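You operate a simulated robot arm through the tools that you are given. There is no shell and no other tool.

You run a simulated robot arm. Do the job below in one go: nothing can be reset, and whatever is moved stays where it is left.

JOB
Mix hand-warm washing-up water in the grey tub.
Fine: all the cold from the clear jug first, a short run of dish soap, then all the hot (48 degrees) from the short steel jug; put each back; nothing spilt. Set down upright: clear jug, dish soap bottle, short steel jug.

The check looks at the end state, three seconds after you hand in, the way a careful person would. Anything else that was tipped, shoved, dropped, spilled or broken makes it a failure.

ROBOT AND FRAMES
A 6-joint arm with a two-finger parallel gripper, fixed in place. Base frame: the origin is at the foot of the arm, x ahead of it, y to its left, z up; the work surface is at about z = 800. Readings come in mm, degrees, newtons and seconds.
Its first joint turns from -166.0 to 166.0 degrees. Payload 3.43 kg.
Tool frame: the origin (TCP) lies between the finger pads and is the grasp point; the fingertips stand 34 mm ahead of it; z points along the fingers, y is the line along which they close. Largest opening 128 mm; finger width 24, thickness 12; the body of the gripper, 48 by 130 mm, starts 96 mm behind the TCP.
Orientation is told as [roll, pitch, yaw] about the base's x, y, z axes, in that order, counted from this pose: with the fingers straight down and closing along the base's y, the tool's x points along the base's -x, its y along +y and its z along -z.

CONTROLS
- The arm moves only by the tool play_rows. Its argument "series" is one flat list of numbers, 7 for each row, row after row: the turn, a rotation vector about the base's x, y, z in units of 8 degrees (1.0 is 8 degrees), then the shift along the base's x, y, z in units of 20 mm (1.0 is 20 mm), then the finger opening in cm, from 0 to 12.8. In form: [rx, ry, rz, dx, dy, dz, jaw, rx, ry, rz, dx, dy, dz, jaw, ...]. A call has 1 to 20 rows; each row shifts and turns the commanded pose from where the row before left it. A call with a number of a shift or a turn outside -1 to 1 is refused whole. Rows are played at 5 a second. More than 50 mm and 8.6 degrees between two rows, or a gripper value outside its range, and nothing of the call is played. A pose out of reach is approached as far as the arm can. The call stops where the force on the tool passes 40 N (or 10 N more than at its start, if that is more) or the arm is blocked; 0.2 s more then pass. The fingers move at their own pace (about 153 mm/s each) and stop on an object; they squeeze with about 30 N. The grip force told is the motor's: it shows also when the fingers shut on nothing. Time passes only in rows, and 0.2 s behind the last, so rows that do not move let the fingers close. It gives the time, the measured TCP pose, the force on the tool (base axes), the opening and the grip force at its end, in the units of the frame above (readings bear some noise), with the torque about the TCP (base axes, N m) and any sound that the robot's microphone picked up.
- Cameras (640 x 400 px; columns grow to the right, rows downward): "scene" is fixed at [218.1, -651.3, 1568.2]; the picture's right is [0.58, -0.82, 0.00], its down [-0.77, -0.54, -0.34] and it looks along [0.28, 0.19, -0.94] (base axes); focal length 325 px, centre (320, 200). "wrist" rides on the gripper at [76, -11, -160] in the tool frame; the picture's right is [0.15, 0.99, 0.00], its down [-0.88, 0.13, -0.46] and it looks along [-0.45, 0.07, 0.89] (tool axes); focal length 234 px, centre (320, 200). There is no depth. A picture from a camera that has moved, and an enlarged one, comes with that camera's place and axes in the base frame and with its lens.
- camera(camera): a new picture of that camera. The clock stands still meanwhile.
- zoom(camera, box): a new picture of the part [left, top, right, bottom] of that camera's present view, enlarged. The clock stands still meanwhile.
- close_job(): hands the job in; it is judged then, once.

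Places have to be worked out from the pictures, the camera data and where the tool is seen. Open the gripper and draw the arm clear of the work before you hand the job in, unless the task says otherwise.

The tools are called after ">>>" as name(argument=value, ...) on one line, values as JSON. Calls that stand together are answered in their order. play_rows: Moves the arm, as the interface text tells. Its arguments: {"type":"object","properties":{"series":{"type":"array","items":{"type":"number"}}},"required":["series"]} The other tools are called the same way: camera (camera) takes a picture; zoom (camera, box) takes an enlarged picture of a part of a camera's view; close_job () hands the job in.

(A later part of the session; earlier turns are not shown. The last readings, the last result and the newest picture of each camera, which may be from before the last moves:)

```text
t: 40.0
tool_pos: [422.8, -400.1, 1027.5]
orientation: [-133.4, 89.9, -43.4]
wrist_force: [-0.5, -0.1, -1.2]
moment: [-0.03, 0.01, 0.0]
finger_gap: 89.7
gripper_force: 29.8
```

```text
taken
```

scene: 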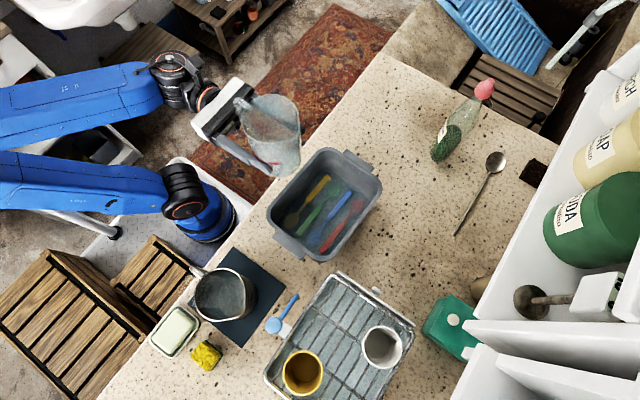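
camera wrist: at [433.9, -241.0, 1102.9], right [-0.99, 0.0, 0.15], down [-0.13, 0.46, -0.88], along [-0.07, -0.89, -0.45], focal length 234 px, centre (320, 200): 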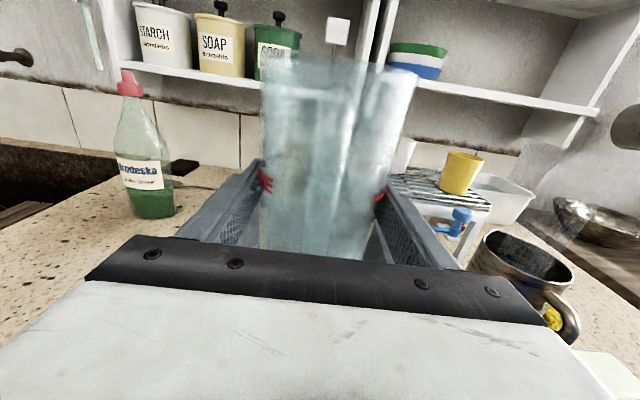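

Jug upright again, load 1.2 N (empty jug). Let me check the jug and the counter closely for leftover water or drips.

>>> zoom(camera="wrist", box=[230, 40, 440, 270])

>>> zoom(camera="scene", box=[180, 60, 420, 280])

```text
1.74 times, centred on (335, 155) of wrist
camera zoom: at [433.9, -241.0, 1102.9], right [-0.99, 0.0, 0.15], down [-0.13, 0.46, -0.88], along [-0.07, -0.89, -0.45], focal length 407 px, centre (294, 278)
```

zoom: 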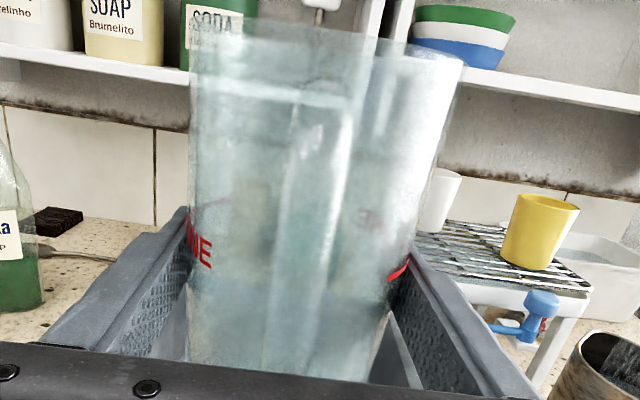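

```text
1.82 times, centred on (300, 170) of scene
camera zoom: at [218.1, -651.3, 1568.2], right [0.58, -0.82, 0.0], down [-0.77, -0.54, -0.34], along [0.28, 0.19, -0.94], focal length 592 px, centre (356, 254)
```

zoom: 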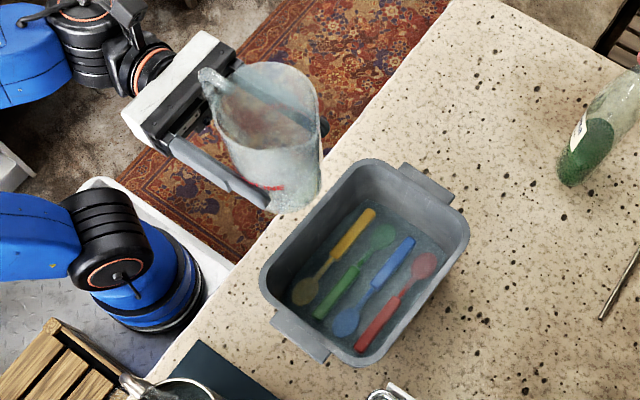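

Jug is empty and the counter is dry. Now I carry it back to its original spot at (700,-487).

>>> play_rows(series=[0, 0, 0, 0.5, -0.15, 0, 5, 0, 0, 0, 0.9, -0.28, 0, 5, 0, 0, 0, 0.9, -0.28, 0, 5, 0, 0, 0, 0.9, -0.28, 0, 5, 0, 0, 0, 0.9, -0.28, 0, 5, 0, 0, 0, 0.9, -0.28, 0, 5, 0, 0, 0, 0.9, -0.28, 0, 5, 0, 0, 0, 0.9, -0.28, 0, 5, 0, 0, 0, 0.9, -0.28, 0, 5, 0, 0, 0, 0.9, -0.28, 0, 5, 0, 0, 0, 0.9, -0.28, 0, 5, 0, 0, 0, 0.9, -0.28, 0, 5, 0, 0, 0, 0.9, -0.28, 0, 5, 0, 0, 0, 0.9, -0.28, -0.2, 5, 0, 0, 0, 0.9, -0.28, -0.5, 5, 0, 0, 0, 0.7, -0.28, -0.8, 5, 0, 0, 0, 0.1, -0.1, -0.9, 5, 0, 0, 0, 0, 0, -0.9, 5, 0, 0, 0, 0, 0, -0.9, 5, 0, 0, 0, 0, 0, 0, 5])

>>> camera(camera="wrist")

>>> zoom(camera="scene", box=[260, 20, 460, 160])

```text
t: 44.2
tool_pos: [699.4, -491.3, 944.2]
orientation: [-88.7, 90.0, 1.2]
wrist_force: [-0.1, -0.2, -1.3]
moment: [-0.01, 0.02, 0.01]
finger_gap: 89.3
gripper_force: 30.3
```

```text
taken
camera wrist: at [710.8, -332.0, 1018.7], right [-0.99, 0.0, 0.15], down [-0.13, 0.46, -0.88], along [-0.07, -0.89, -0.45], focal length 234 px, centre (320, 200)
```

wrist: 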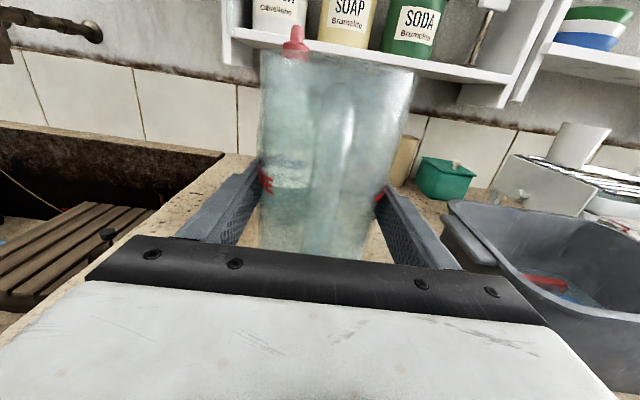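

```text
2.86 times, centred on (360, 90) of scene
camera zoom: at [218.1, -651.3, 1568.2], right [0.58, -0.82, 0.0], down [-0.77, -0.54, -0.34], along [0.28, 0.19, -0.94], focal length 930 px, centre (206, 514)
```

zoom: 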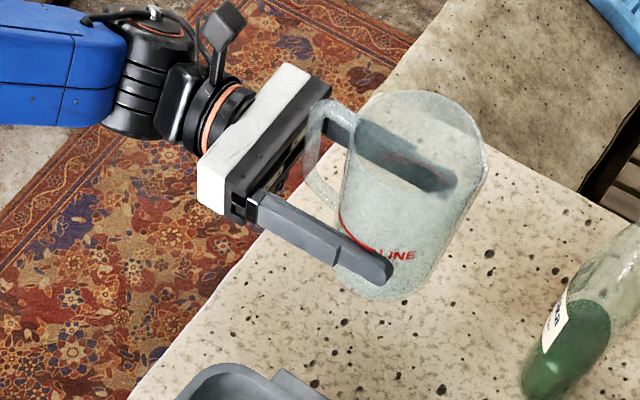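

Now descend toward the counter, slowing for the last few millimetres.

>>> play_rows(series=[0, 0, 0, 0.01, 0.04, -0.8, 5, 0, 0, 0, 0.01, 0.04, -0.8, 5, 0, 0, 0, 0.01, 0.04, -0.8, 5, 0, 0, 0, 0.01, 0.04, -0.8, 5, 0, 0, 0, 0.01, 0.04, -0.7, 5, 0, 0, 0, 0, 0, -0.2, 5, 0, 0, 0, 0, 0, -0.15, 5, 0, 0, 0, 0, 0, -0.1, 5, 0, 0, 0, 0, 0, 0, 5])

>>> zoom(camera="scene", box=[260, 20, 460, 160])

```text
t: 46.2
tool_pos: [701.6, -484.4, 857.6]
orientation: [-53.5, 90.1, 36.4]
wrist_force: [0.1, 0.7, -1.3]
moment: [-0.03, 0.02, 0.01]
finger_gap: 89.5
gripper_force: 30.4
```

```text
2.86 times, centred on (360, 90) of scene
camera zoom: at [218.1, -651.3, 1568.2], right [0.58, -0.82, 0.0], down [-0.77, -0.54, -0.34], along [0.28, 0.19, -0.94], focal length 930 px, centre (206, 514)
```

zoom: 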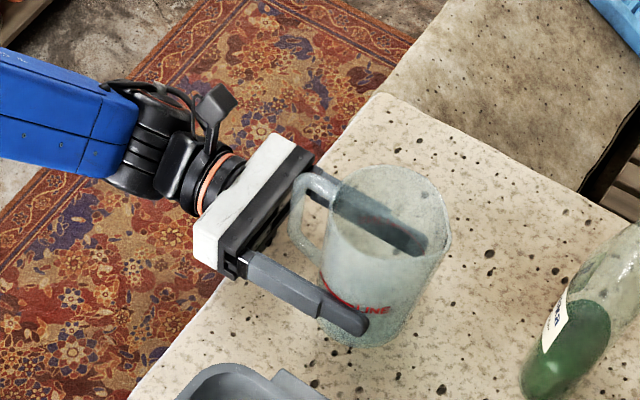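

Almost down, weight still fully on the gripper. I'll go down a few more millimetres in small steps.

>>> play_rows(series=[0, 0, 0, 0, 0, -0.06, 5, 0, 0, 0, 0, 0, -0.06, 5, 0, 0, 0, 0, 0, 0, 5])

>>> play_rows(series=[0, 0, 0, 0, 0, -0.05, 5, 0, 0, 0, 0, 0, 0, 5])

```text
t: 47.0
tool_pos: [701.4, -484.2, 854.3]
orientation: [-73.2, 90.0, 16.8]
wrist_force: [0.2, -0.3, -1.2]
moment: [0.0, -0.03, 0.01]
finger_gap: 89.3
gripper_force: 30.2
```

```text
t: 47.6
tool_pos: [702.0, -484.4, 855.0]
orientation: [-84.8, 89.9, 5.2]
wrist_force: [0.0, 0.2, 0.3]
moment: [-0.01, -0.02, -0.01]
finger_gap: 89.3
gripper_force: 29.5
```

Contact made (load went from −1.2 to +0.3 N). I'll open the fingers gradually to release the jug.

>>> play_rows(series=[0, 0, 0, 0, 0, -0.03, 5, 0, 0, 0, 0, 0, 0, 9.1, 0, 0, 0, 0, 0, 0, 9.6, 0, 0, 0, 0, 0, 0, 10.5, 0, 0, 0, 0, 0, 0, 12.0, 0, 0, 0, 0, 0, 0, 12.8, 0, 0, 0, 0, 0, 0, 12.8])

>>> camera(camera="wrist")

>>> zoom(camera="scene", box=[260, 20, 460, 160])

```text
t: 49.2
tool_pos: [700.9, -485.0, 854.0]
orientation: [-73.8, 90.0, 16.3]
wrist_force: [0.1, -0.2, -0.4]
moment: [-0.02, 0.01, -0.03]
finger_gap: 128.1
gripper_force: 0.1
```

```text
taken
camera wrist: at [712.4, -326.1, 929.5], right [-0.99, 0.0, 0.15], down [-0.13, 0.46, -0.88], along [-0.07, -0.89, -0.45], focal length 234 px, centre (320, 200)
```

wrist: 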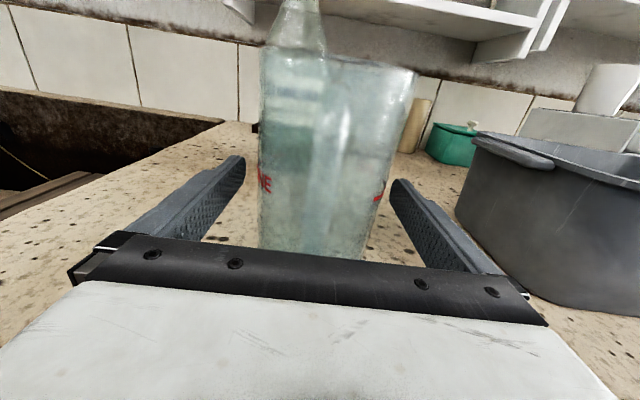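

```text
2.86 times, centred on (360, 90) of scene
camera zoom: at [218.1, -651.3, 1568.2], right [0.58, -0.82, 0.0], down [-0.77, -0.54, -0.34], along [0.28, 0.19, -0.94], focal length 930 px, centre (206, 514)
```

zoom: 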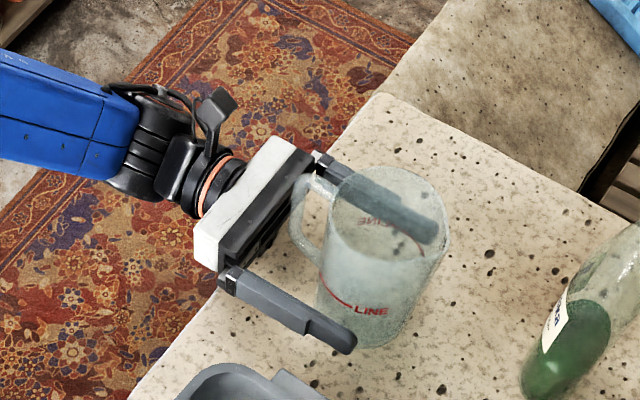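

Jug stands upright and free. I'll back straight out along +y and then rise, to go for the soap bottle next.

>>> play_rows(series=[0, 0, 0, 0, 0.5, 0, 12.8, 0, 0, 0, 0, 0.9, 0, 12.8, 0, 0, 0, 0, 1, 0, 12.8, 0, 0, 0, 0, 1, 0, 12.8, 0, 0, 0, 0, 1, 0, 12.8, 0, 0, 0, 0, 1, 0, 12.8, 0, 0, 0, 0, 1, 0, 12.8, 0, 0, 0, 0, 1, 0, 12.8, 0, 0, 0, 0, 0.5, 0.5, 12.8, 0, 0, 0, -0.3, 0, 1, 12.8, 0, 0, 0, -0.3, 0, 1, 12.8, 0, 0, 0, -0.3, 0, 1, 12.8, 0, 0, 0, -0.3, 0, 1, 12.8, 0, 0, 0, -0.3, 0, 1, 12.8, 0, 0, 0, -0.3, 0, 1, 12.8, 0, 0, 0, -0.3, 0, 1, 12.8, 0, 0, 0, -0.3, 0, 1, 12.8, 0, 0, 0, -0.3, 0, 1, 12.8, 0, 0, 0, -0.3, 0, 1, 12.8])

>>> camera(camera="scene")

>>> camera(camera="wrist")

```text
t: 53.2
tool_pos: [641.9, -327.4, 1062.9]
orientation: [-74.3, 89.9, 15.7]
wrist_force: [0.3, 0.6, 0.5]
moment: [-0.04, -0.02, 0.02]
finger_gap: 128.1
gripper_force: 0.0
```

```text
taken
```

scene: 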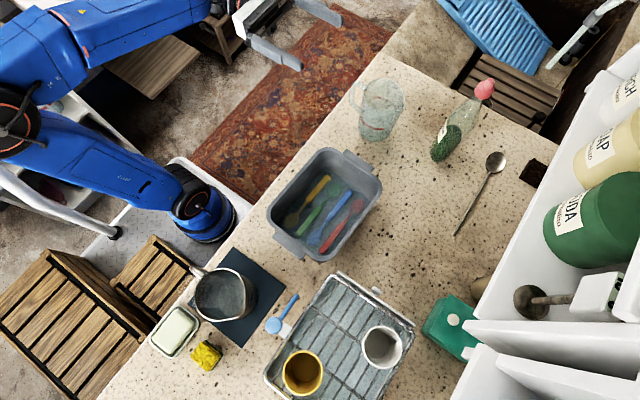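

```text
taken
camera wrist: at [652.0, -168.3, 1138.4], right [-0.99, 0.0, 0.15], down [-0.13, 0.46, -0.88], along [-0.07, -0.89, -0.45], focal length 234 px, centre (320, 200)
```

wrist: 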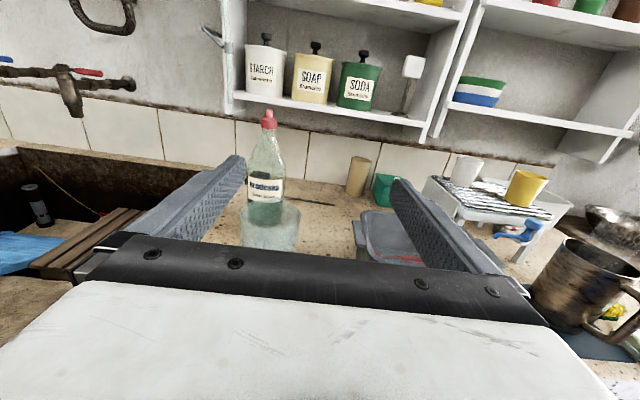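

The clear jug is back in its spot and looks empty. I'll zoom in on the soap bottle from here to refine its position.

>>> zoom(camera="wrist", box=[210, 90, 330, 260])

>>> zoom(camera="scene", box=[420, 70, 510, 170])

```text
2.35 times, centred on (270, 175) of wrist
camera zoom: at [652.0, -168.3, 1138.4], right [-0.99, 0.0, 0.15], down [-0.13, 0.46, -0.88], along [-0.07, -0.89, -0.45], focal length 551 px, centre (438, 259)
```

zoom: 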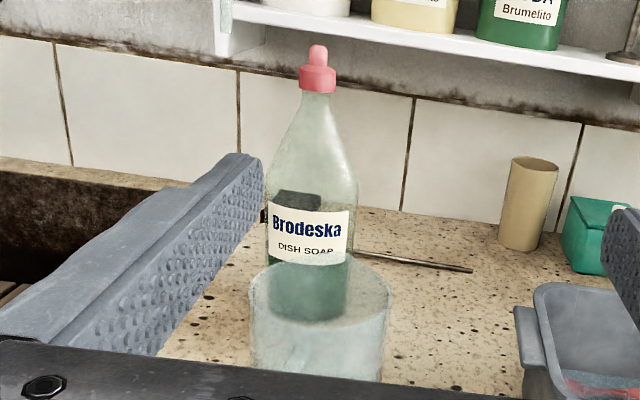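

```text
4.00 times, centred on (465, 120) of scene
camera zoom: at [218.1, -651.3, 1568.2], right [0.58, -0.82, 0.0], down [-0.77, -0.54, -0.34], along [0.28, 0.19, -0.94], focal length 1302 px, centre (-260, 520)
```

zoom: 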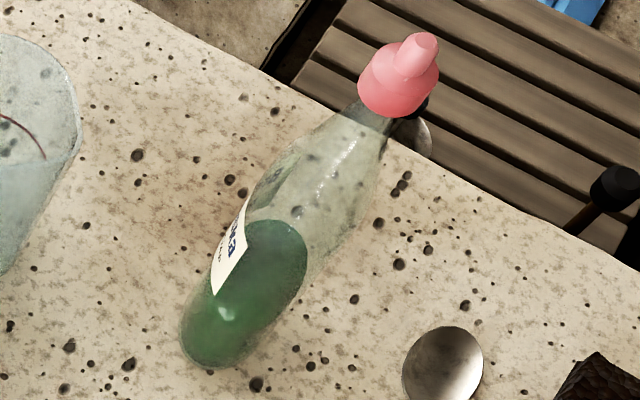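

The bottle turns out to be oval: ~92 mm wide in x, ~62 mm deep in y, centred near (741,-678), top at ~1072. I'll grip its flats with the tool pointing +x, tilted down 25°, so first I yaw the tool +90° while moving over to the −x side of it at height.

>>> play_rows(series=[0, 0, 0.9375, -0.5, -1, 0, 12.8, 0, 0, 0.9375, -0.5, -1, 0, 12.8, 0, 0, 0.9375, -0.5, -1, 0, 12.8, 0, 0, 0.9375, -0.5, -1, 0, 12.8, 0, 0, 0.9375, -0.5, -1, 0, 12.8, 0, 0, 0.9375, -0.5, -1, 0, 12.8, 0, 0, 0.9375, -0.5, -1, 0, 12.8, 0, 0, 0.9375, -0.5, -1, 0, 12.8, 0, 0, 0.9375, -0.5, -1, 0, 12.8, 0, 0, 0.9375, -0.5, -1, 0, 12.8, 0, 0, 0.9375, -0.5, -1, 0, 12.8, 0, 0, 0.9375, -0.5, -1, 0, 12.8])

>>> camera(camera="scene")

>>> camera(camera="wrist")

```text
t: 55.8
tool_pos: [714.8, -128.7, 1109.9]
orientation: [-0.7, 85.2, 172.9]
wrist_force: [-0.4, 0.0, -0.7]
moment: [0.0, -0.02, 0.01]
finger_gap: 127.8
gripper_force: 0.1
out of reach, approached as far as the arm can: row 6, 7, 8, 9, 10, 11, 12
```

```text
taken
```

scene: 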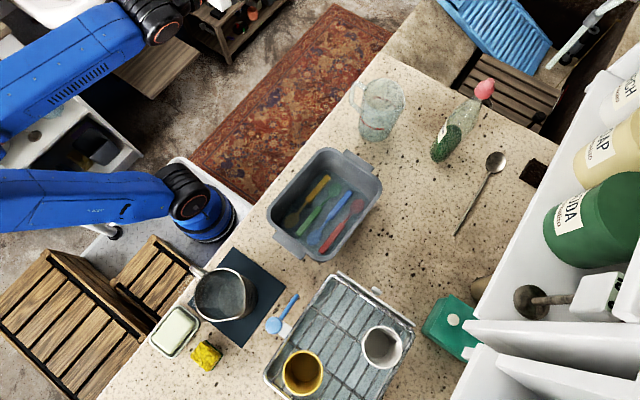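

```text
taken
camera wrist: at [564.1, -99.7, 1198.2], right [-0.1, -0.98, 0.14], down [-0.54, -0.07, -0.84], along [0.84, -0.16, -0.52], focal length 234 px, centre (320, 200)
```

wrist: 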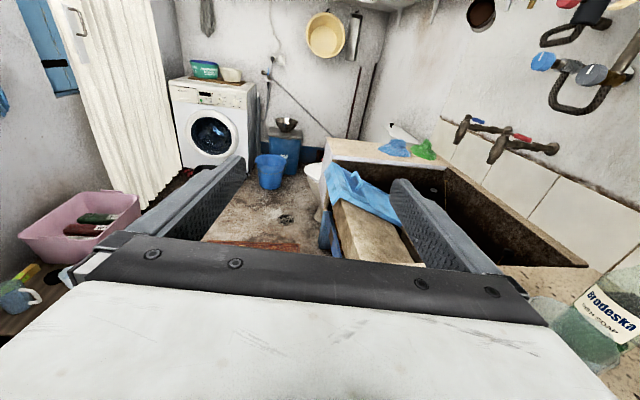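

The arm can't keep a level tool while swinging past its radial direction, so it drifted off (nothing touched). I'll go back to the proven −y-pointing posture and plan the bottle grasp from there, with the tool tilted down.

>>> play_rows(series=[0, 0, -0.865, -0.303, -0.826, -0.196, 12.8, 0, 0, -0.865, -0.303, -0.826, -0.196, 12.8, 0, 0, -0.865, -0.303, -0.826, -0.196, 12.8, 0, 0, -0.865, -0.303, -0.826, -0.196, 12.8, 0, 0, -0.865, -0.303, -0.826, -0.196, 12.8, 0, 0, -0.865, -0.303, -0.826, -0.196, 12.8, 0, 0, -0.865, -0.303, -0.826, -0.196, 12.8, 0, 0, -0.865, -0.303, -0.826, -0.196, 12.8, 0, 0, -0.865, -0.303, -0.826, -0.196, 12.8, 0, 0, -0.865, -0.303, -0.826, -0.196, 12.8, 0, 0, -0.865, -0.303, -0.826, -0.196, 12.8, 0, 0, -0.865, -0.303, -0.826, -0.196, 12.8])

>>> camera(camera="scene")

```text
t: 58.4
tool_pos: [641.3, -338.4, 1070.5]
orientation: [-5.8, 87.6, 95.4]
wrist_force: [-0.7, 0.0, -0.3]
moment: [-0.02, 0.01, -0.01]
finger_gap: 127.9
gripper_force: 0.1
out of reach, approached as far as the arm can: row 1, 2
```

```text
taken
```

scene: 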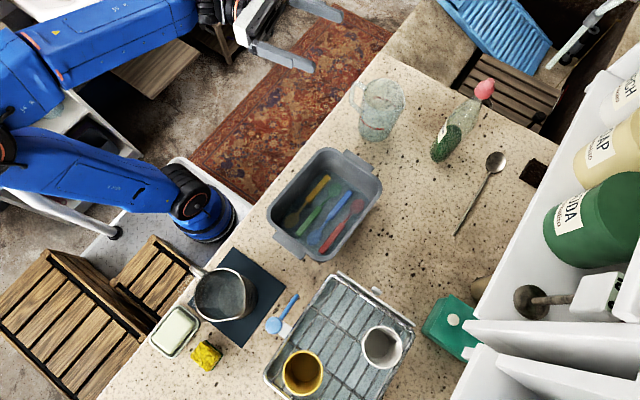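

Pointing is 11° off −y and level. I'll straighten it, tilt the tool 40° down, and move over beyond the tub (empty gripper, z≈1060) to test that the pouring posture and the roll about the tool axis are reachable.

>>> play_rows(series=[0, 0, -0.35, -0.5, -0.7, 0, 12.8, 0, 0, -0.35, -0.57, -0.95, 0, 12.8, 0, 0, -0.35, -0.57, -0.95, 0, 12.8, 0, 0, -0.35, -0.57, -0.95, 0, 12.8, 0.39, 0, 0, -0.57, -0.95, 0, 12.8, 0.39, 0, 0, -0.57, -0.95, 0, 12.8, 0.39, 0, 0, -0.57, -0.95, 0, 12.8, 0.39, 0, 0, -0.57, -0.95, 0, 12.8, 0.39, 0, 0, -0.57, -0.95, 0, 12.8, 0.39, 0, 0, -0.57, -0.95, 0, 12.8, 0.39, 0, 0, -0.57, -0.95, 0, 12.8, 0.39, 0, 0, -0.57, -0.95, 0, 12.8, 0.39, 0, 0, -0.57, -0.95, 0, 12.8, 0.39, 0, 0, -0.57, -0.95, 0, 12.8, 0.39, 0, 0, -0.57, -0.95, 0, 12.8, 0.39, 0, 0, -0.57, -0.95, 0, 12.8])

>>> camera(camera="scene")

>>> camera(camera="wrist")

```text
t: 61.8
tool_pos: [461.2, -637.8, 1071.3]
orientation: [-0.3, 50.2, 89.6]
wrist_force: [-0.5, 0.3, 1.0]
moment: [0.03, -0.06, 0.01]
finger_gap: 128.1
gripper_force: 0.1
```

```text
taken
```

scene: 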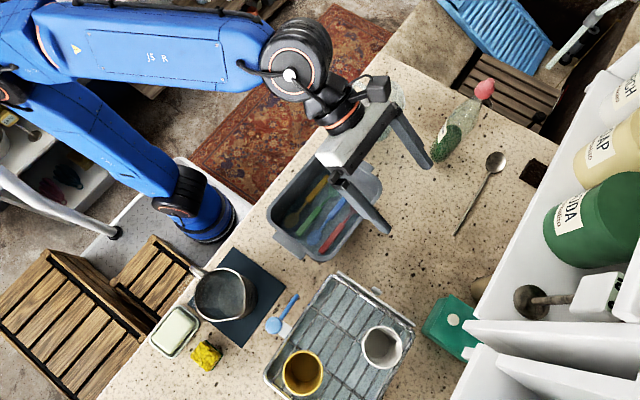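

```text
taken
camera wrist: at [472.0, -564.7, 1231.5], right [-0.99, -0.09, 0.11], down [-0.13, 0.91, -0.38], along [-0.06, -0.39, -0.92], focal length 234 px, centre (320, 200)
```

wrist: 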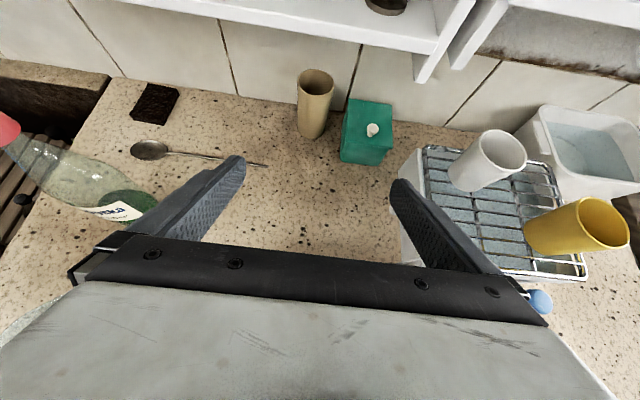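

Posture reached cleanly: tool 40° down, pointing −y at (461,-638,1071). Now I test rolling about the tool axis (empty gripper) by 160°, the motion I would use to invert the bottle.

>>> play_rows(series=[0, -0.766, -0.643, 0, 0, 0, 12.8, 0, -0.766, -0.643, 0, 0, 0, 12.8, 0, -0.766, -0.643, 0, 0, 0, 12.8, 0, -0.766, -0.643, 0, 0, 0, 12.8, 0, -0.766, -0.643, 0, 0, 0, 12.8, 0, -0.766, -0.643, 0, 0, 0, 12.8, 0, -0.766, -0.643, 0, 0, 0, 12.8, 0, -0.766, -0.643, 0, 0, 0, 12.8, 0, -0.766, -0.643, 0, 0, 0, 12.8, 0, -0.766, -0.643, 0, 0, 0, 12.8, 0, -0.766, -0.643, 0, 0, 0, 12.8, 0, -0.766, -0.643, 0, 0, 0, 12.8, 0, -0.766, -0.643, 0, 0, 0, 12.8, 0, -0.766, -0.643, 0, 0, 0, 12.8, 0, -0.766, -0.643, 0, 0, 0, 12.8, 0, -0.766, -0.643, 0, 0, 0, 12.8, 0, -0.766, -0.643, 0, 0, 0, 12.8, 0, -0.766, -0.643, 0, 0, 0, 12.8, 0, -0.766, -0.643, 0, 0, 0, 12.8, 0, -0.766, -0.643, 0, 0, 0, 12.8])

>>> camera(camera="scene")

>>> camera(camera="wrist")

```text
t: 66.0
tool_pos: [462.2, -638.8, 1069.5]
orientation: [-21.9, -46.0, -61.0]
wrist_force: [0.7, 0.0, 1.0]
moment: [0.02, 0.0, -0.03]
finger_gap: 128.0
gripper_force: 0.1
```

```text
taken
```

scene: 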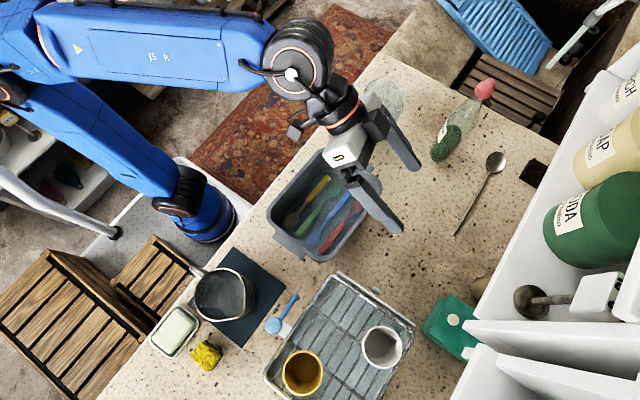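

```text
taken
camera wrist: at [426.5, -473.1, 1121.0], right [0.88, 0.3, -0.36], down [0.42, -0.16, 0.89], along [0.21, -0.94, -0.27], focal length 234 px, centre (320, 200)
```

wrist: 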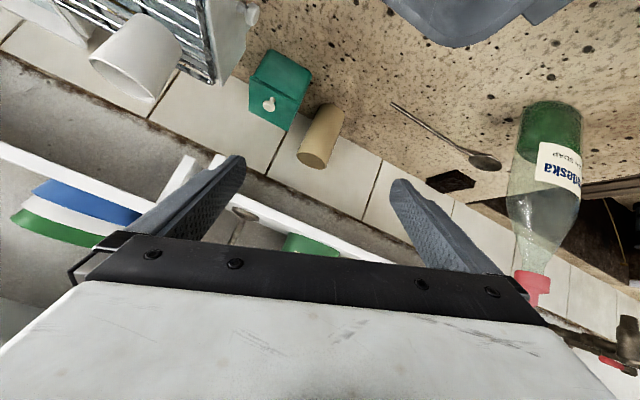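

Roll works. I'll finish the test: the last 20° of roll plus tilting the tool up by 20°, at the pouring height.

>>> play_rows(series=[0, -0.766, -0.643, 0, 0, 0, 12.8, 0, -0.766, -0.643, 0, 0, 0, 12.8, 0, -0.383, -0.321, 0, 0, 0, 12.8, -0.5, 0, 0, 0, -0.2, -0.5, 12.8, -0.5, 0, 0, 0, -0.2, -0.5, 12.8, -0.5, 0, 0, 0, -0.2, -0.5, 12.8, -0.5, 0, 0, 0, -0.2, -0.5, 12.8, -0.5, 0, 0, 0, -0.2, -0.5, 12.8])

>>> camera(camera="scene")

```text
t: 67.8
tool_pos: [463.3, -657.8, 1020.5]
orientation: [0.5, -69.9, -90.7]
wrist_force: [0.8, 0.5, 0.2]
moment: [0.0, 0.0, 0.0]
finger_gap: 127.9
gripper_force: 0.0
```

```text
taken
```

scene: 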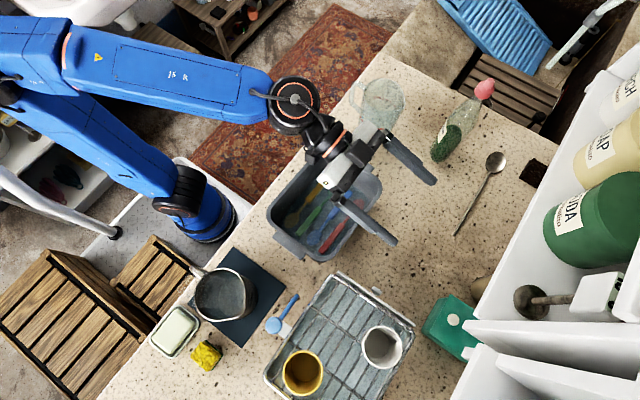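

The pouring posture is fully reachable. I'll undo the tilt and roll (still empty) and return to the camera-up orientation.

>>> play_rows(series=[0.5, 0, 0, 0, 0.2, 0.6, 12.8, 0.5, 0, 0, 0, 0.2, 0.6, 12.8, 0.5, 0, 0, 0, 0.2, 0.6, 12.8, 0.5, 0, 0, 0, 0.2, 0.6, 12.8, 0.5, 0, 0, 0, 0.2, 0.6, 12.8, 0, 0.766, 0.643, 0, 0, 0, 12.8, 0, 0.766, 0.643, 0, 0, 0, 12.8, 0, 0.766, 0.643, 0, 0, 0, 12.8, 0, 0.766, 0.643, 0, 0, 0, 12.8, 0, 0.766, 0.643, 0, 0, 0, 12.8, 0, 0.766, 0.643, 0, 0, 0, 12.8, 0, 0.766, 0.643, 0, 0, 0, 12.8, 0, 0.766, 0.643, 0, 0, 0, 12.8, 0, 0.766, 0.643, 0, 0, 0, 12.8, 0, 0.766, 0.643, 0, 0, 0, 12.8, 0, 0.766, 0.643, 0, 0, 0, 12.8, 0, 0.766, 0.643, 0, 0, 0, 12.8])

>>> play_rows(series=[0, 0.766, 0.643, 0, 0, 0, 12.8, 0, 0.766, 0.643, 0, 0, 0, 12.8, 0, 0.766, 0.643, 0, 0, 0, 12.8, 0, 0.766, 0.643, 0, 0, 0, 12.8, 0, 0.766, 0.643, 0, 0, 0, 12.8, 0, 0.766, 0.643, 0, 0, 0, 12.8, 0, 0.766, 0.643, 0, 0, 0, 12.8, 0, 0.766, 0.643, 0, 0, 0, 12.8, 0, 0.766, 0.643, 0, 0, 0, 12.8, 0, 0.766, 0.643, 0, 0, 0, 12.8, 0, 0.383, 0.321, 0, 0, 0, 12.8])

```text
t: 71.4
tool_pos: [461.9, -638.0, 1080.3]
orientation: [-50.1, 4.6, 3.7]
wrist_force: [0.7, 0.4, -0.1]
moment: [-0.01, 0.0, 0.05]
finger_gap: 128.0
gripper_force: 0.1
```

```text
t: 73.8
tool_pos: [462.9, -637.6, 1080.8]
orientation: [-0.2, 50.2, 89.8]
wrist_force: [-0.5, 0.9, 0.3]
moment: [0.02, -0.02, -0.02]
finger_gap: 128.1
gripper_force: 0.1
```

Back in the camera-up posture. Now I move to a standoff in front of the bottle at about (741,-530,1060), passing above the clear jug, to view it closely.

>>> play_rows(series=[0, 0, 0, 0.99, 0.39, 0, 12.8, 0, 0, 0, 0.99, 0.39, 0, 12.8, 0, 0, 0, 0.99, 0.39, 0, 12.8, 0, 0, 0, 0.99, 0.39, 0, 12.8, 0, 0, 0, 0.99, 0.39, 0, 12.8, 0, 0, 0, 0.99, 0.39, 0, 12.8, 0, 0, 0, 0.99, 0.39, 0, 12.8, 0, 0, 0, 0.99, 0.39, 0, 12.8, 0, 0, 0, 0.99, 0.39, 0, 12.8, 0, 0, 0, 0.99, 0.39, 0, 12.8, 0, 0, 0, 0.99, 0.39, 0, 12.8, 0, 0, 0, 0.99, 0.39, 0, 12.8, 0, 0, 0, 0.99, 0.39, 0, 12.8, 0, 0, 0, 0.99, 0.39, 0, 12.8])

>>> camera(camera="wrist")

>>> camera(camera="scene")

```text
t: 76.8
tool_pos: [739.4, -526.7, 1082.0]
orientation: [-0.5, 50.2, 89.7]
wrist_force: [-0.7, -0.8, -0.1]
moment: [-0.03, -0.03, 0.06]
finger_gap: 127.9
gripper_force: 0.0
```

```text
taken
camera wrist: at [750.1, -454.4, 1241.7], right [-0.99, -0.09, 0.11], down [-0.13, 0.91, -0.39], along [-0.06, -0.4, -0.92], focal length 234 px, centre (320, 200)
```

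wrist: 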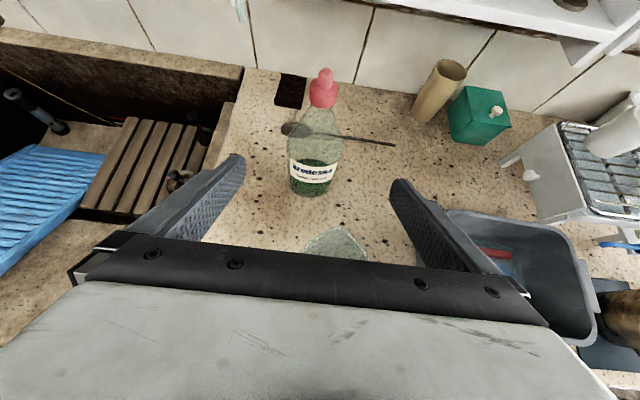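

```text
taken
```

scene: 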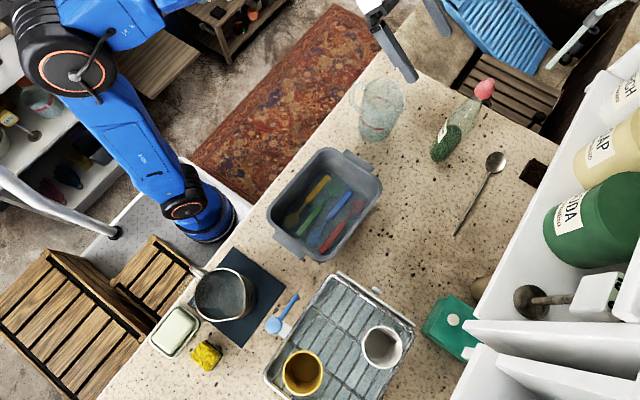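

>>> zoom(camera="wrist", box=[260, 60, 380, 210])

```text
2.67 times, centred on (320, 135) of wrist
camera zoom: at [750.1, -454.4, 1241.7], right [-0.99, -0.09, 0.11], down [-0.13, 0.91, -0.39], along [-0.06, -0.4, -0.92], focal length 624 px, centre (320, 373)
```

zoom: 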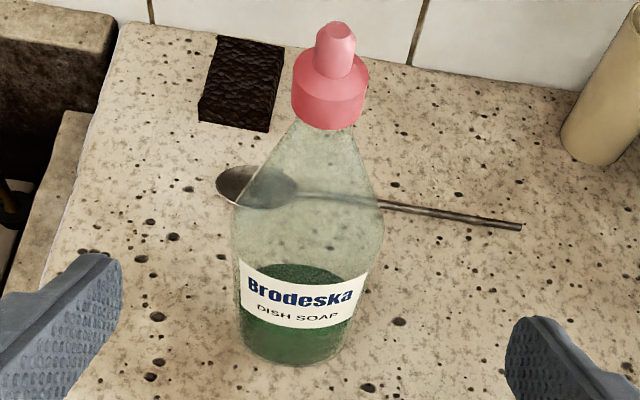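

The bottle is at about (742,-677), ~88–90 mm wide at grip height, label squarely facing +y. I'll descend to the standoff on the 40° approach line and advance part way with fingers open.

>>> play_rows(series=[0, 0, 0, 0.03, -0.4, -0.92, 12.8, 0, 0, 0, 0.03, -0.4, -0.92, 12.8, 0, 0, 0, 0.03, -0.4, -0.92, 12.8, 0, 0, 0, 0.03, -0.4, -0.92, 12.8, 0, 0, 0, 0.02, -0.4, -0.92, 12.8, 0, 0, 0, 0, -0.6, -0.5, 12.8, 0, 0, 0, 0, -0.6, -0.5, 12.8, 0, 0, 0, 0, -0.6, -0.5, 12.8, 0, 0, 0, 0, -0.6, -0.5, 12.8])

>>> camera(camera="wrist")

>>> zoom(camera="scene", box=[330, 20, 530, 180])

```text
t: 78.8
tool_pos: [742.0, -615.2, 948.1]
orientation: [-0.3, 50.2, 89.6]
wrist_force: [0.7, -0.5, 1.0]
moment: [0.03, -0.01, 0.02]
finger_gap: 128.1
gripper_force: 0.0
```

```text
taken
camera wrist: at [752.0, -541.8, 1108.3], right [-0.99, -0.09, 0.11], down [-0.13, 0.91, -0.38], along [-0.06, -0.39, -0.92], focal length 234 px, centre (320, 200)
```

wrist: 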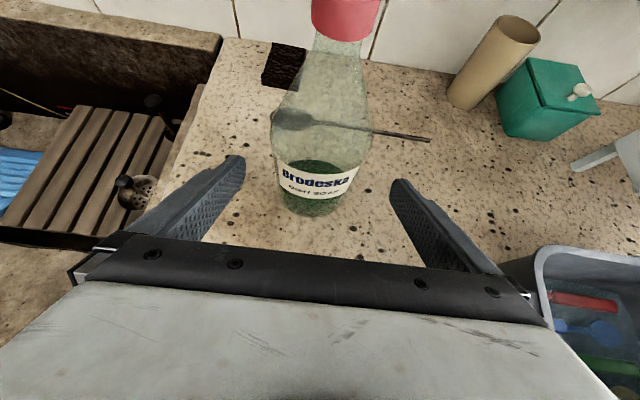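

```text
2.50 times, centred on (430, 100) of scene
camera zoom: at [218.1, -651.3, 1568.2], right [0.58, -0.82, 0.0], down [-0.77, -0.54, -0.34], along [0.28, 0.19, -0.94], focal length 813 px, centre (45, 450)
```

zoom: 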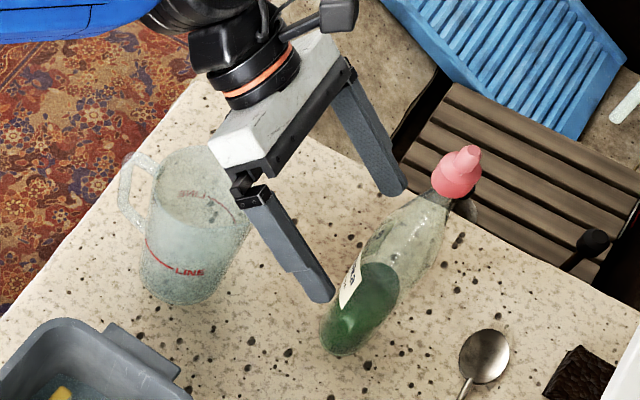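

Bottle is centred between the fingers. Advancing the last 60 mm or so to the grip point.

>>> play_rows(series=[0, 0, 0, 0, -0.6, -0.49, 12.8, 0, 0, 0, 0, -0.6, -0.49, 12.8, 0, 0, 0, 0, -0.6, -0.49, 12.8, 0, 0, 0, 0, -0.6, -0.49, 12.8, 0, 0, 0, 0, -0.5, -0.4, 12.8, 0, 0, 0, 0, 0, 0, 12.8])

>>> camera(camera="wrist")

>>> zoom(camera="scene", box=[330, 20, 530, 180])

```text
t: 80.2
tool_pos: [743.1, -675.3, 902.2]
orientation: [-0.4, 50.2, 89.7]
wrist_force: [0.3, 0.1, 0.1]
moment: [0.02, 0.02, 0.0]
finger_gap: 127.9
gripper_force: 0.0
```

```text
taken
camera wrist: at [753.8, -601.3, 1062.2], right [-0.99, -0.09, 0.11], down [-0.13, 0.91, -0.39], along [-0.06, -0.4, -0.92], focal length 234 px, centre (320, 200)
```

wrist: 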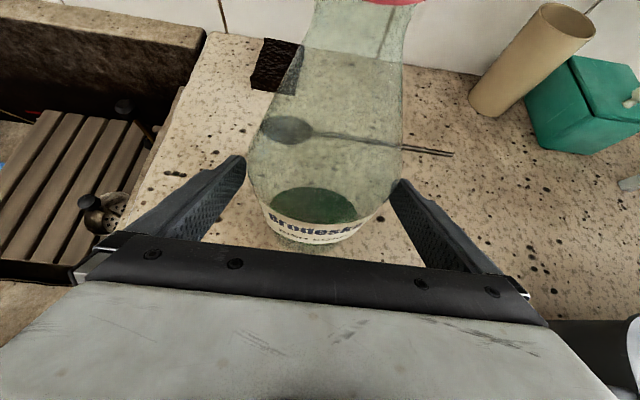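

```text
2.50 times, centred on (430, 100) of scene
camera zoom: at [218.1, -651.3, 1568.2], right [0.58, -0.82, 0.0], down [-0.77, -0.54, -0.34], along [0.28, 0.19, -0.94], focal length 813 px, centre (45, 450)
```

zoom: 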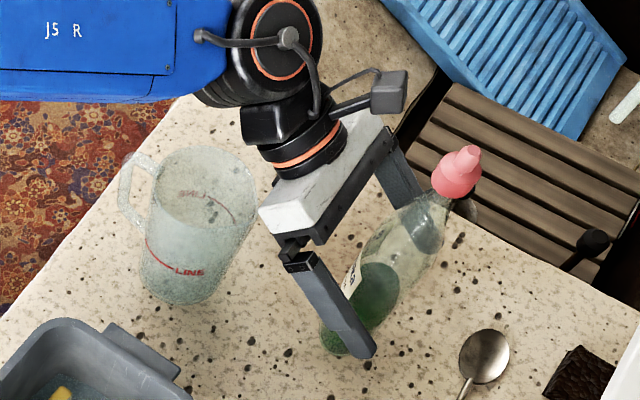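

In place with no contact. Closing the fingers on the bottle now.

>>> play_rows(series=[0, 0, 0, 0, 0, 0, 10.5, 0, 0, 0, 0, 0, 0, 9.5, 0, 0, 0, 0, 0, 0, 8.5, 0, 0, 0, 0, 0, 0, 6, 0, 0, 0, 0, 0, 0, 5, 0, 0, 0, 0, 0, 0, 5])

>>> camera(camera="wrist")

>>> zoom(camera="scene", box=[330, 20, 530, 180])

```text
t: 81.6
tool_pos: [743.2, -674.8, 901.8]
orientation: [-0.4, 50.1, 89.8]
wrist_force: [0.5, 0.2, 1.9]
moment: [-0.05, 0.12, 0.02]
finger_gap: 88.2
gripper_force: 30.4
```

```text
taken
camera wrist: at [753.8, -601.2, 1062.3], right [-0.99, -0.09, 0.11], down [-0.13, 0.91, -0.39], along [-0.06, -0.4, -0.92], focal length 234 px, centre (320, 200)
```

wrist: 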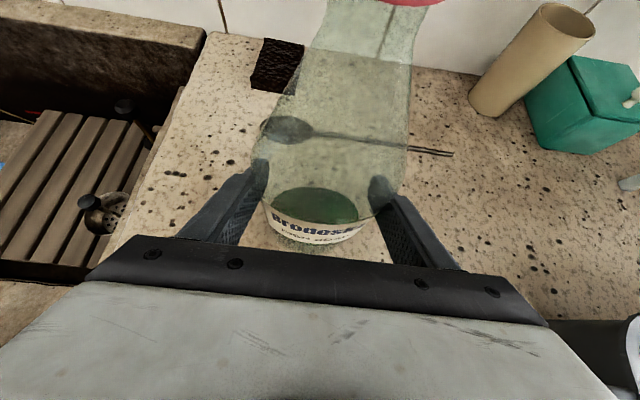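

```text
2.50 times, centred on (430, 100) of scene
camera zoom: at [218.1, -651.3, 1568.2], right [0.58, -0.82, 0.0], down [-0.77, -0.54, -0.34], along [0.28, 0.19, -0.94], focal length 813 px, centre (45, 450)
```

zoom: 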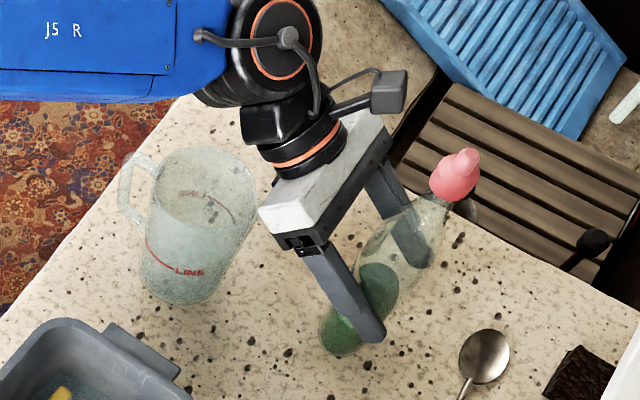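

Gripped at 88.2 mm, 30 N; the bottle's top shifted just slightly. Lifting gently by 20 mm to check.

>>> play_rows(series=[0, 0, 0, 0, 0, 0.2, 5, 0, 0, 0, 0, 0, 0.2, 5, 0, 0, 0, 0, 0, 0.3, 5, 0, 0, 0, 0, 0, 0.3, 5, 0, 0, 0, 0, 0, 0, 5])

>>> camera(camera="wrist")

>>> zoom(camera="scene", box=[330, 20, 530, 180])

```text
t: 82.8
tool_pos: [742.2, -675.3, 920.7]
orientation: [-0.3, 50.2, 89.6]
wrist_force: [0.8, 0.2, -2.7]
moment: [0.02, 0.01, -0.01]
finger_gap: 88.1
gripper_force: 30.2
```

```text
taken
camera wrist: at [752.7, -601.1, 1080.8], right [-0.99, -0.09, 0.11], down [-0.13, 0.91, -0.38], along [-0.06, -0.39, -0.92], focal length 234 px, centre (320, 200)
```

wrist: 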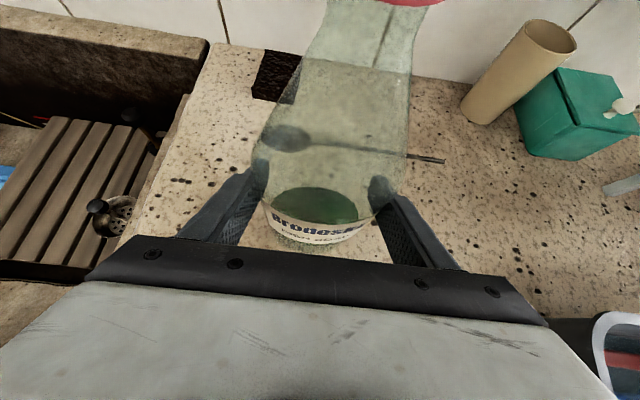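

```text
2.50 times, centred on (430, 100) of scene
camera zoom: at [218.1, -651.3, 1568.2], right [0.58, -0.82, 0.0], down [-0.77, -0.54, -0.34], along [0.28, 0.19, -0.94], focal length 813 px, centre (45, 450)
```

zoom: 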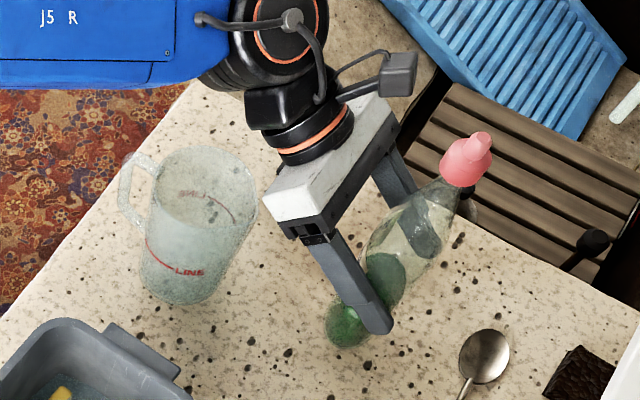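

No slip, load about 3 N. I'll raise it to z≈1060 and then carry it upright in −x to just beyond the tub.

>>> play_rows(series=[0, 0, 0, 0, 0, 0.5, 5, 0, 0, 0, 0, 0, 0.9, 5, 0, 0, 0, 0, 0, 0.95, 5, 0, 0, 0, 0, 0, 0.95, 5, 0, 0, 0, 0, 0, 0.95, 5, 0, 0, 0, 0, 0, 0.95, 5, 0, 0, 0, 0, 0, 0.95, 5, 0, 0, 0, 0, 0, 0.7, 5, 0, 0, 0, -0.3, 0, 0.2, 5, 0, 0, 0, -0.7, 0.02, 0, 5, 0, 0, 0, -0.9, 0.04, 0, 5, 0, 0, 0, -0.9, 0.04, 0, 5, 0, 0, 0, -0.9, 0.04, 0, 5, 0, 0, 0, -0.9, 0.04, 0, 5, 0, 0, 0, -0.9, 0.04, 0, 5, 0, 0, 0, -0.9, 0.04, 0, 5, 0, 0, 0, -0.9, 0.04, 0, 5, 0, 0, 0, -0.9, 0.04, 0, 5, 0, 0, 0, -0.7, 0.04, 0, 5, 0, 0, 0, -0.4, 0.02, 0, 5])

>>> camera(camera="wrist")

>>> camera(camera="scene")

```text
t: 87.0
tool_pos: [555.6, -666.0, 1060.9]
orientation: [-0.3, 50.2, 89.7]
wrist_force: [0.0, 0.5, -4.3]
moment: [-0.03, 0.0, 0.01]
finger_gap: 88.2
gripper_force: 30.1
```

```text
taken
camera wrist: at [566.2, -591.5, 1221.6], right [-0.99, -0.09, 0.11], down [-0.13, 0.91, -0.38], along [-0.06, -0.39, -0.92], focal length 234 px, centre (320, 200)
```

wrist: 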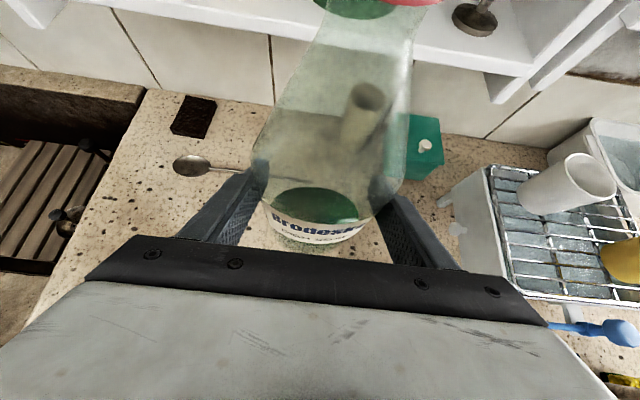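

```text
taken
```

scene: 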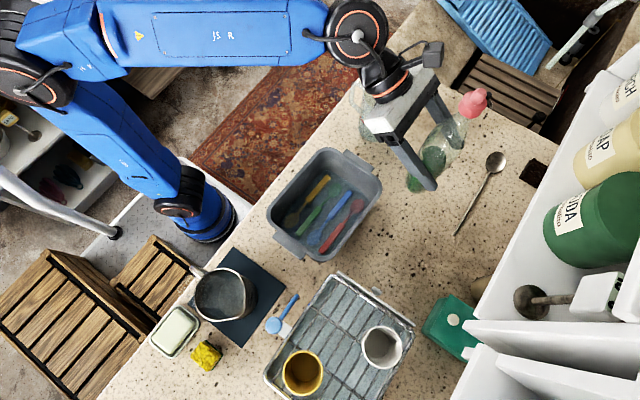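

Steady. I'll go on to x≈485 and then roll the first ~65° about the tool axis (cap tipping toward −x, still well above horizontal), then check.

>>> play_rows(series=[0, 0, 0, -0.6, 0, 0, 5, 0, 0, 0, -0.9, 0, 0, 5, 0, 0, 0, -0.9, 0, 0, 5, 0, 0, 0, -0.8, 0, 0, 5, 0, 0, 0, -0.3, 0, 0, 5, 0, -0.383, -0.321, 0, 0, 0, 5, 0, -0.613, -0.514, 0, 0, 0, 5, 0, -0.613, -0.514, 0, 0, 0, 5, 0, -0.613, -0.514, 0, 0, 0, 5, 0, -0.613, -0.514, 0, 0, 0, 5, 0, -0.613, -0.514, 0, 0, 0, 5, 0, -0.613, -0.514, 0, 0, 0, 5, 0, -0.613, -0.514, 0, 0, 0, 5, 0, -0.613, -0.514, 0, 0, 0, 5, 0, -0.613, -0.514, 0, 0, 0, 5, 0, 0, 0, 0, 0, 0, 5])

>>> camera(camera="wrist")

>>> camera(camera="scene")

```text
t: 90.4
tool_pos: [485.8, -666.3, 1062.1]
orientation: [-46.6, 21.3, 18.8]
wrist_force: [-0.3, -0.1, -2.7]
moment: [0.01, 0.0, 0.0]
finger_gap: 88.5
gripper_force: 29.9
```

```text
taken
camera wrist: at [424.8, -572.4, 1199.7], right [-0.6, 0.52, -0.62], down [0.72, 0.69, -0.12], along [0.36, -0.51, -0.78], focal length 234 px, centre (320, 200)
```

wrist: 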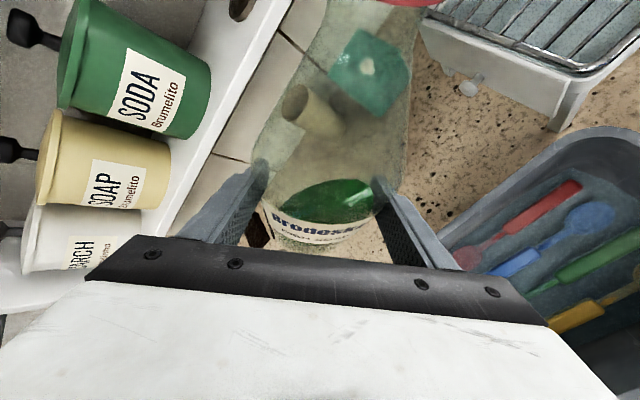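

```text
taken
```

scene: 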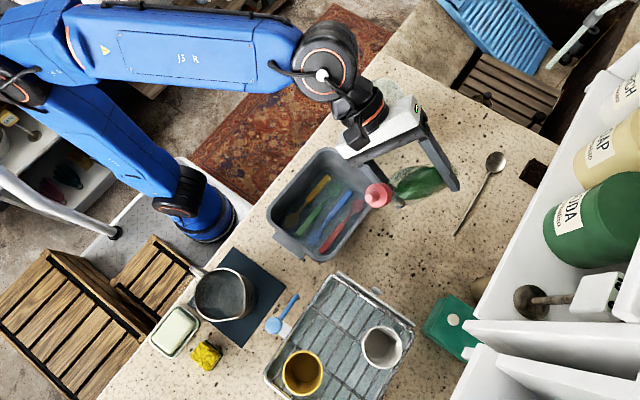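

Bottle follows the grip rigidly, cap heading over the tub as computed. I'll continue the roll to about 110°, shifting 10 mm toward +y so the cap stays well inside the tub.

>>> play_rows(series=[0, -0.479, -0.402, 0, 0.05, 0, 5, 0, -0.479, -0.402, 0, 0.05, 0, 5, 0, -0.479, -0.402, 0, 0.05, 0, 5, 0, -0.479, -0.402, 0, 0.05, 0, 5, 0, -0.479, -0.402, 0, 0.05, 0, 5, 0, -0.479, -0.402, 0, 0.05, 0, 5, 0, -0.479, -0.402, 0, 0.05, 0, 5, 0, -0.479, -0.402, 0, 0.05, 0, 5, 0, -0.479, -0.402, 0, 0.05, 0, 5, 0, -0.479, -0.402, 0, 0.05, 0, 5])

>>> zoom(camera="scene", box=[240, 100, 480, 280])

>>> camera(camera="wrist")

```text
t: 92.6
tool_pos: [486.8, -657.5, 1061.8]
orientation: [-48.0, -16.4, -14.5]
wrist_force: [0.9, -0.3, -2.7]
moment: [-0.01, 0.03, -0.01]
finger_gap: 88.2
gripper_force: 30.2
```

```text
2.22 times, centred on (360, 190) of scene
camera zoom: at [218.1, -651.3, 1568.2], right [0.58, -0.82, 0.0], down [-0.77, -0.54, -0.34], along [0.28, 0.19, -0.94], focal length 723 px, centre (231, 222)
```

zoom: 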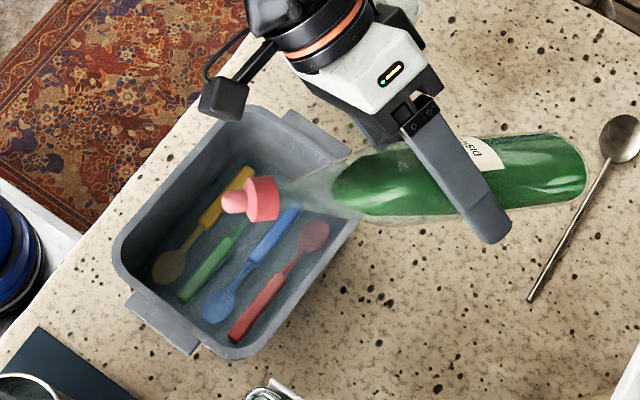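

```text
taken
camera wrist: at [412.3, -522.7, 1150.8], right [0.23, 0.62, -0.75], down [0.87, 0.21, 0.45], along [0.44, -0.75, -0.49], focal length 234 px, centre (320, 200)
```

wrist: 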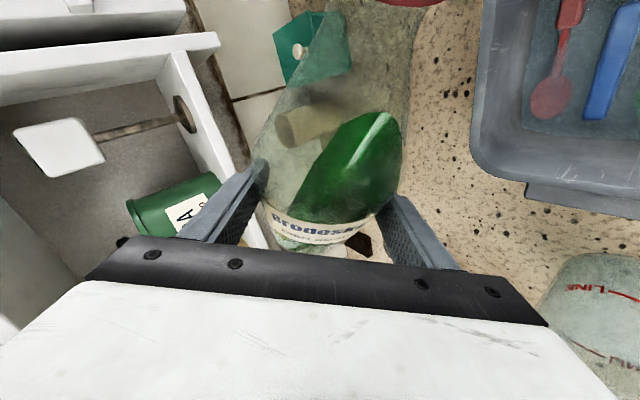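

Tilt is now ~79° with the cap over the tub's centre; no soap yet. I'll roll on to ~150° (just past horizontal), lowering and nudging so the nozzle stays centred over the tub, and watch for flow.

>>> play_rows(series=[0, -0.46, -0.386, -0.1, -0.12, -0.3, 5, 0, -0.46, -0.386, -0.1, -0.12, -0.3, 5, 0, -0.46, -0.386, -0.1, -0.12, -0.3, 5, 0, -0.46, -0.386, -0.1, -0.12, -0.3, 5, 0, -0.46, -0.386, -0.1, -0.12, -0.3, 5, 0, -0.46, -0.386, -0.1, -0.12, -0.3, 5, 0, -0.46, -0.386, -0.1, -0.12, -0.3, 5, 0, -0.46, -0.386, -0.1, -0.12, -0.3, 5])

>>> zoom(camera="scene", box=[240, 100, 480, 280])

>>> camera(camera="wrist")

```text
t: 94.4
tool_pos: [470.5, -675.9, 1014.1]
orientation: [-30.6, -41.5, -48.6]
wrist_force: [0.5, -0.3, -2.1]
moment: [-0.01, 0.0, -0.02]
finger_gap: 88.2
gripper_force: 30.0
```

```text
2.22 times, centred on (360, 190) of scene
camera zoom: at [218.1, -651.3, 1568.2], right [0.58, -0.82, 0.0], down [-0.77, -0.54, -0.34], along [0.28, 0.19, -0.94], focal length 723 px, centre (231, 222)
```

zoom: 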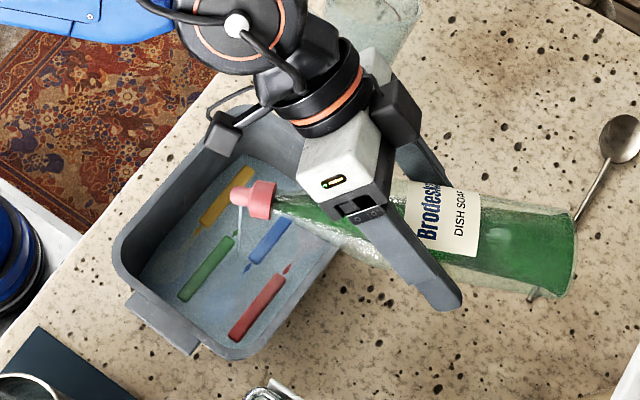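

```text
taken
camera wrist: at [423.4, -514.8, 1071.1], right [0.79, 0.4, -0.47], down [0.55, -0.11, 0.83], along [0.28, -0.91, -0.3], focal length 234 px, centre (320, 200)
```

wrist: 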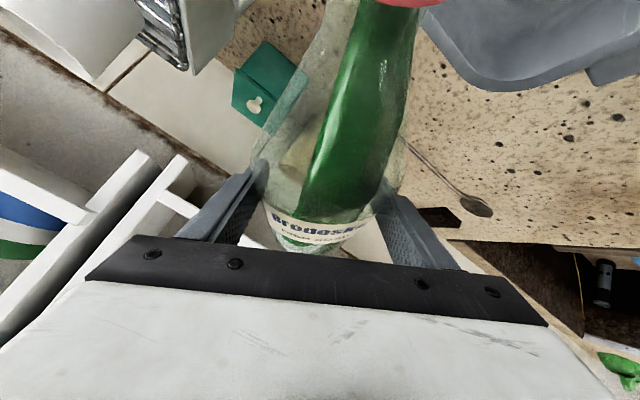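

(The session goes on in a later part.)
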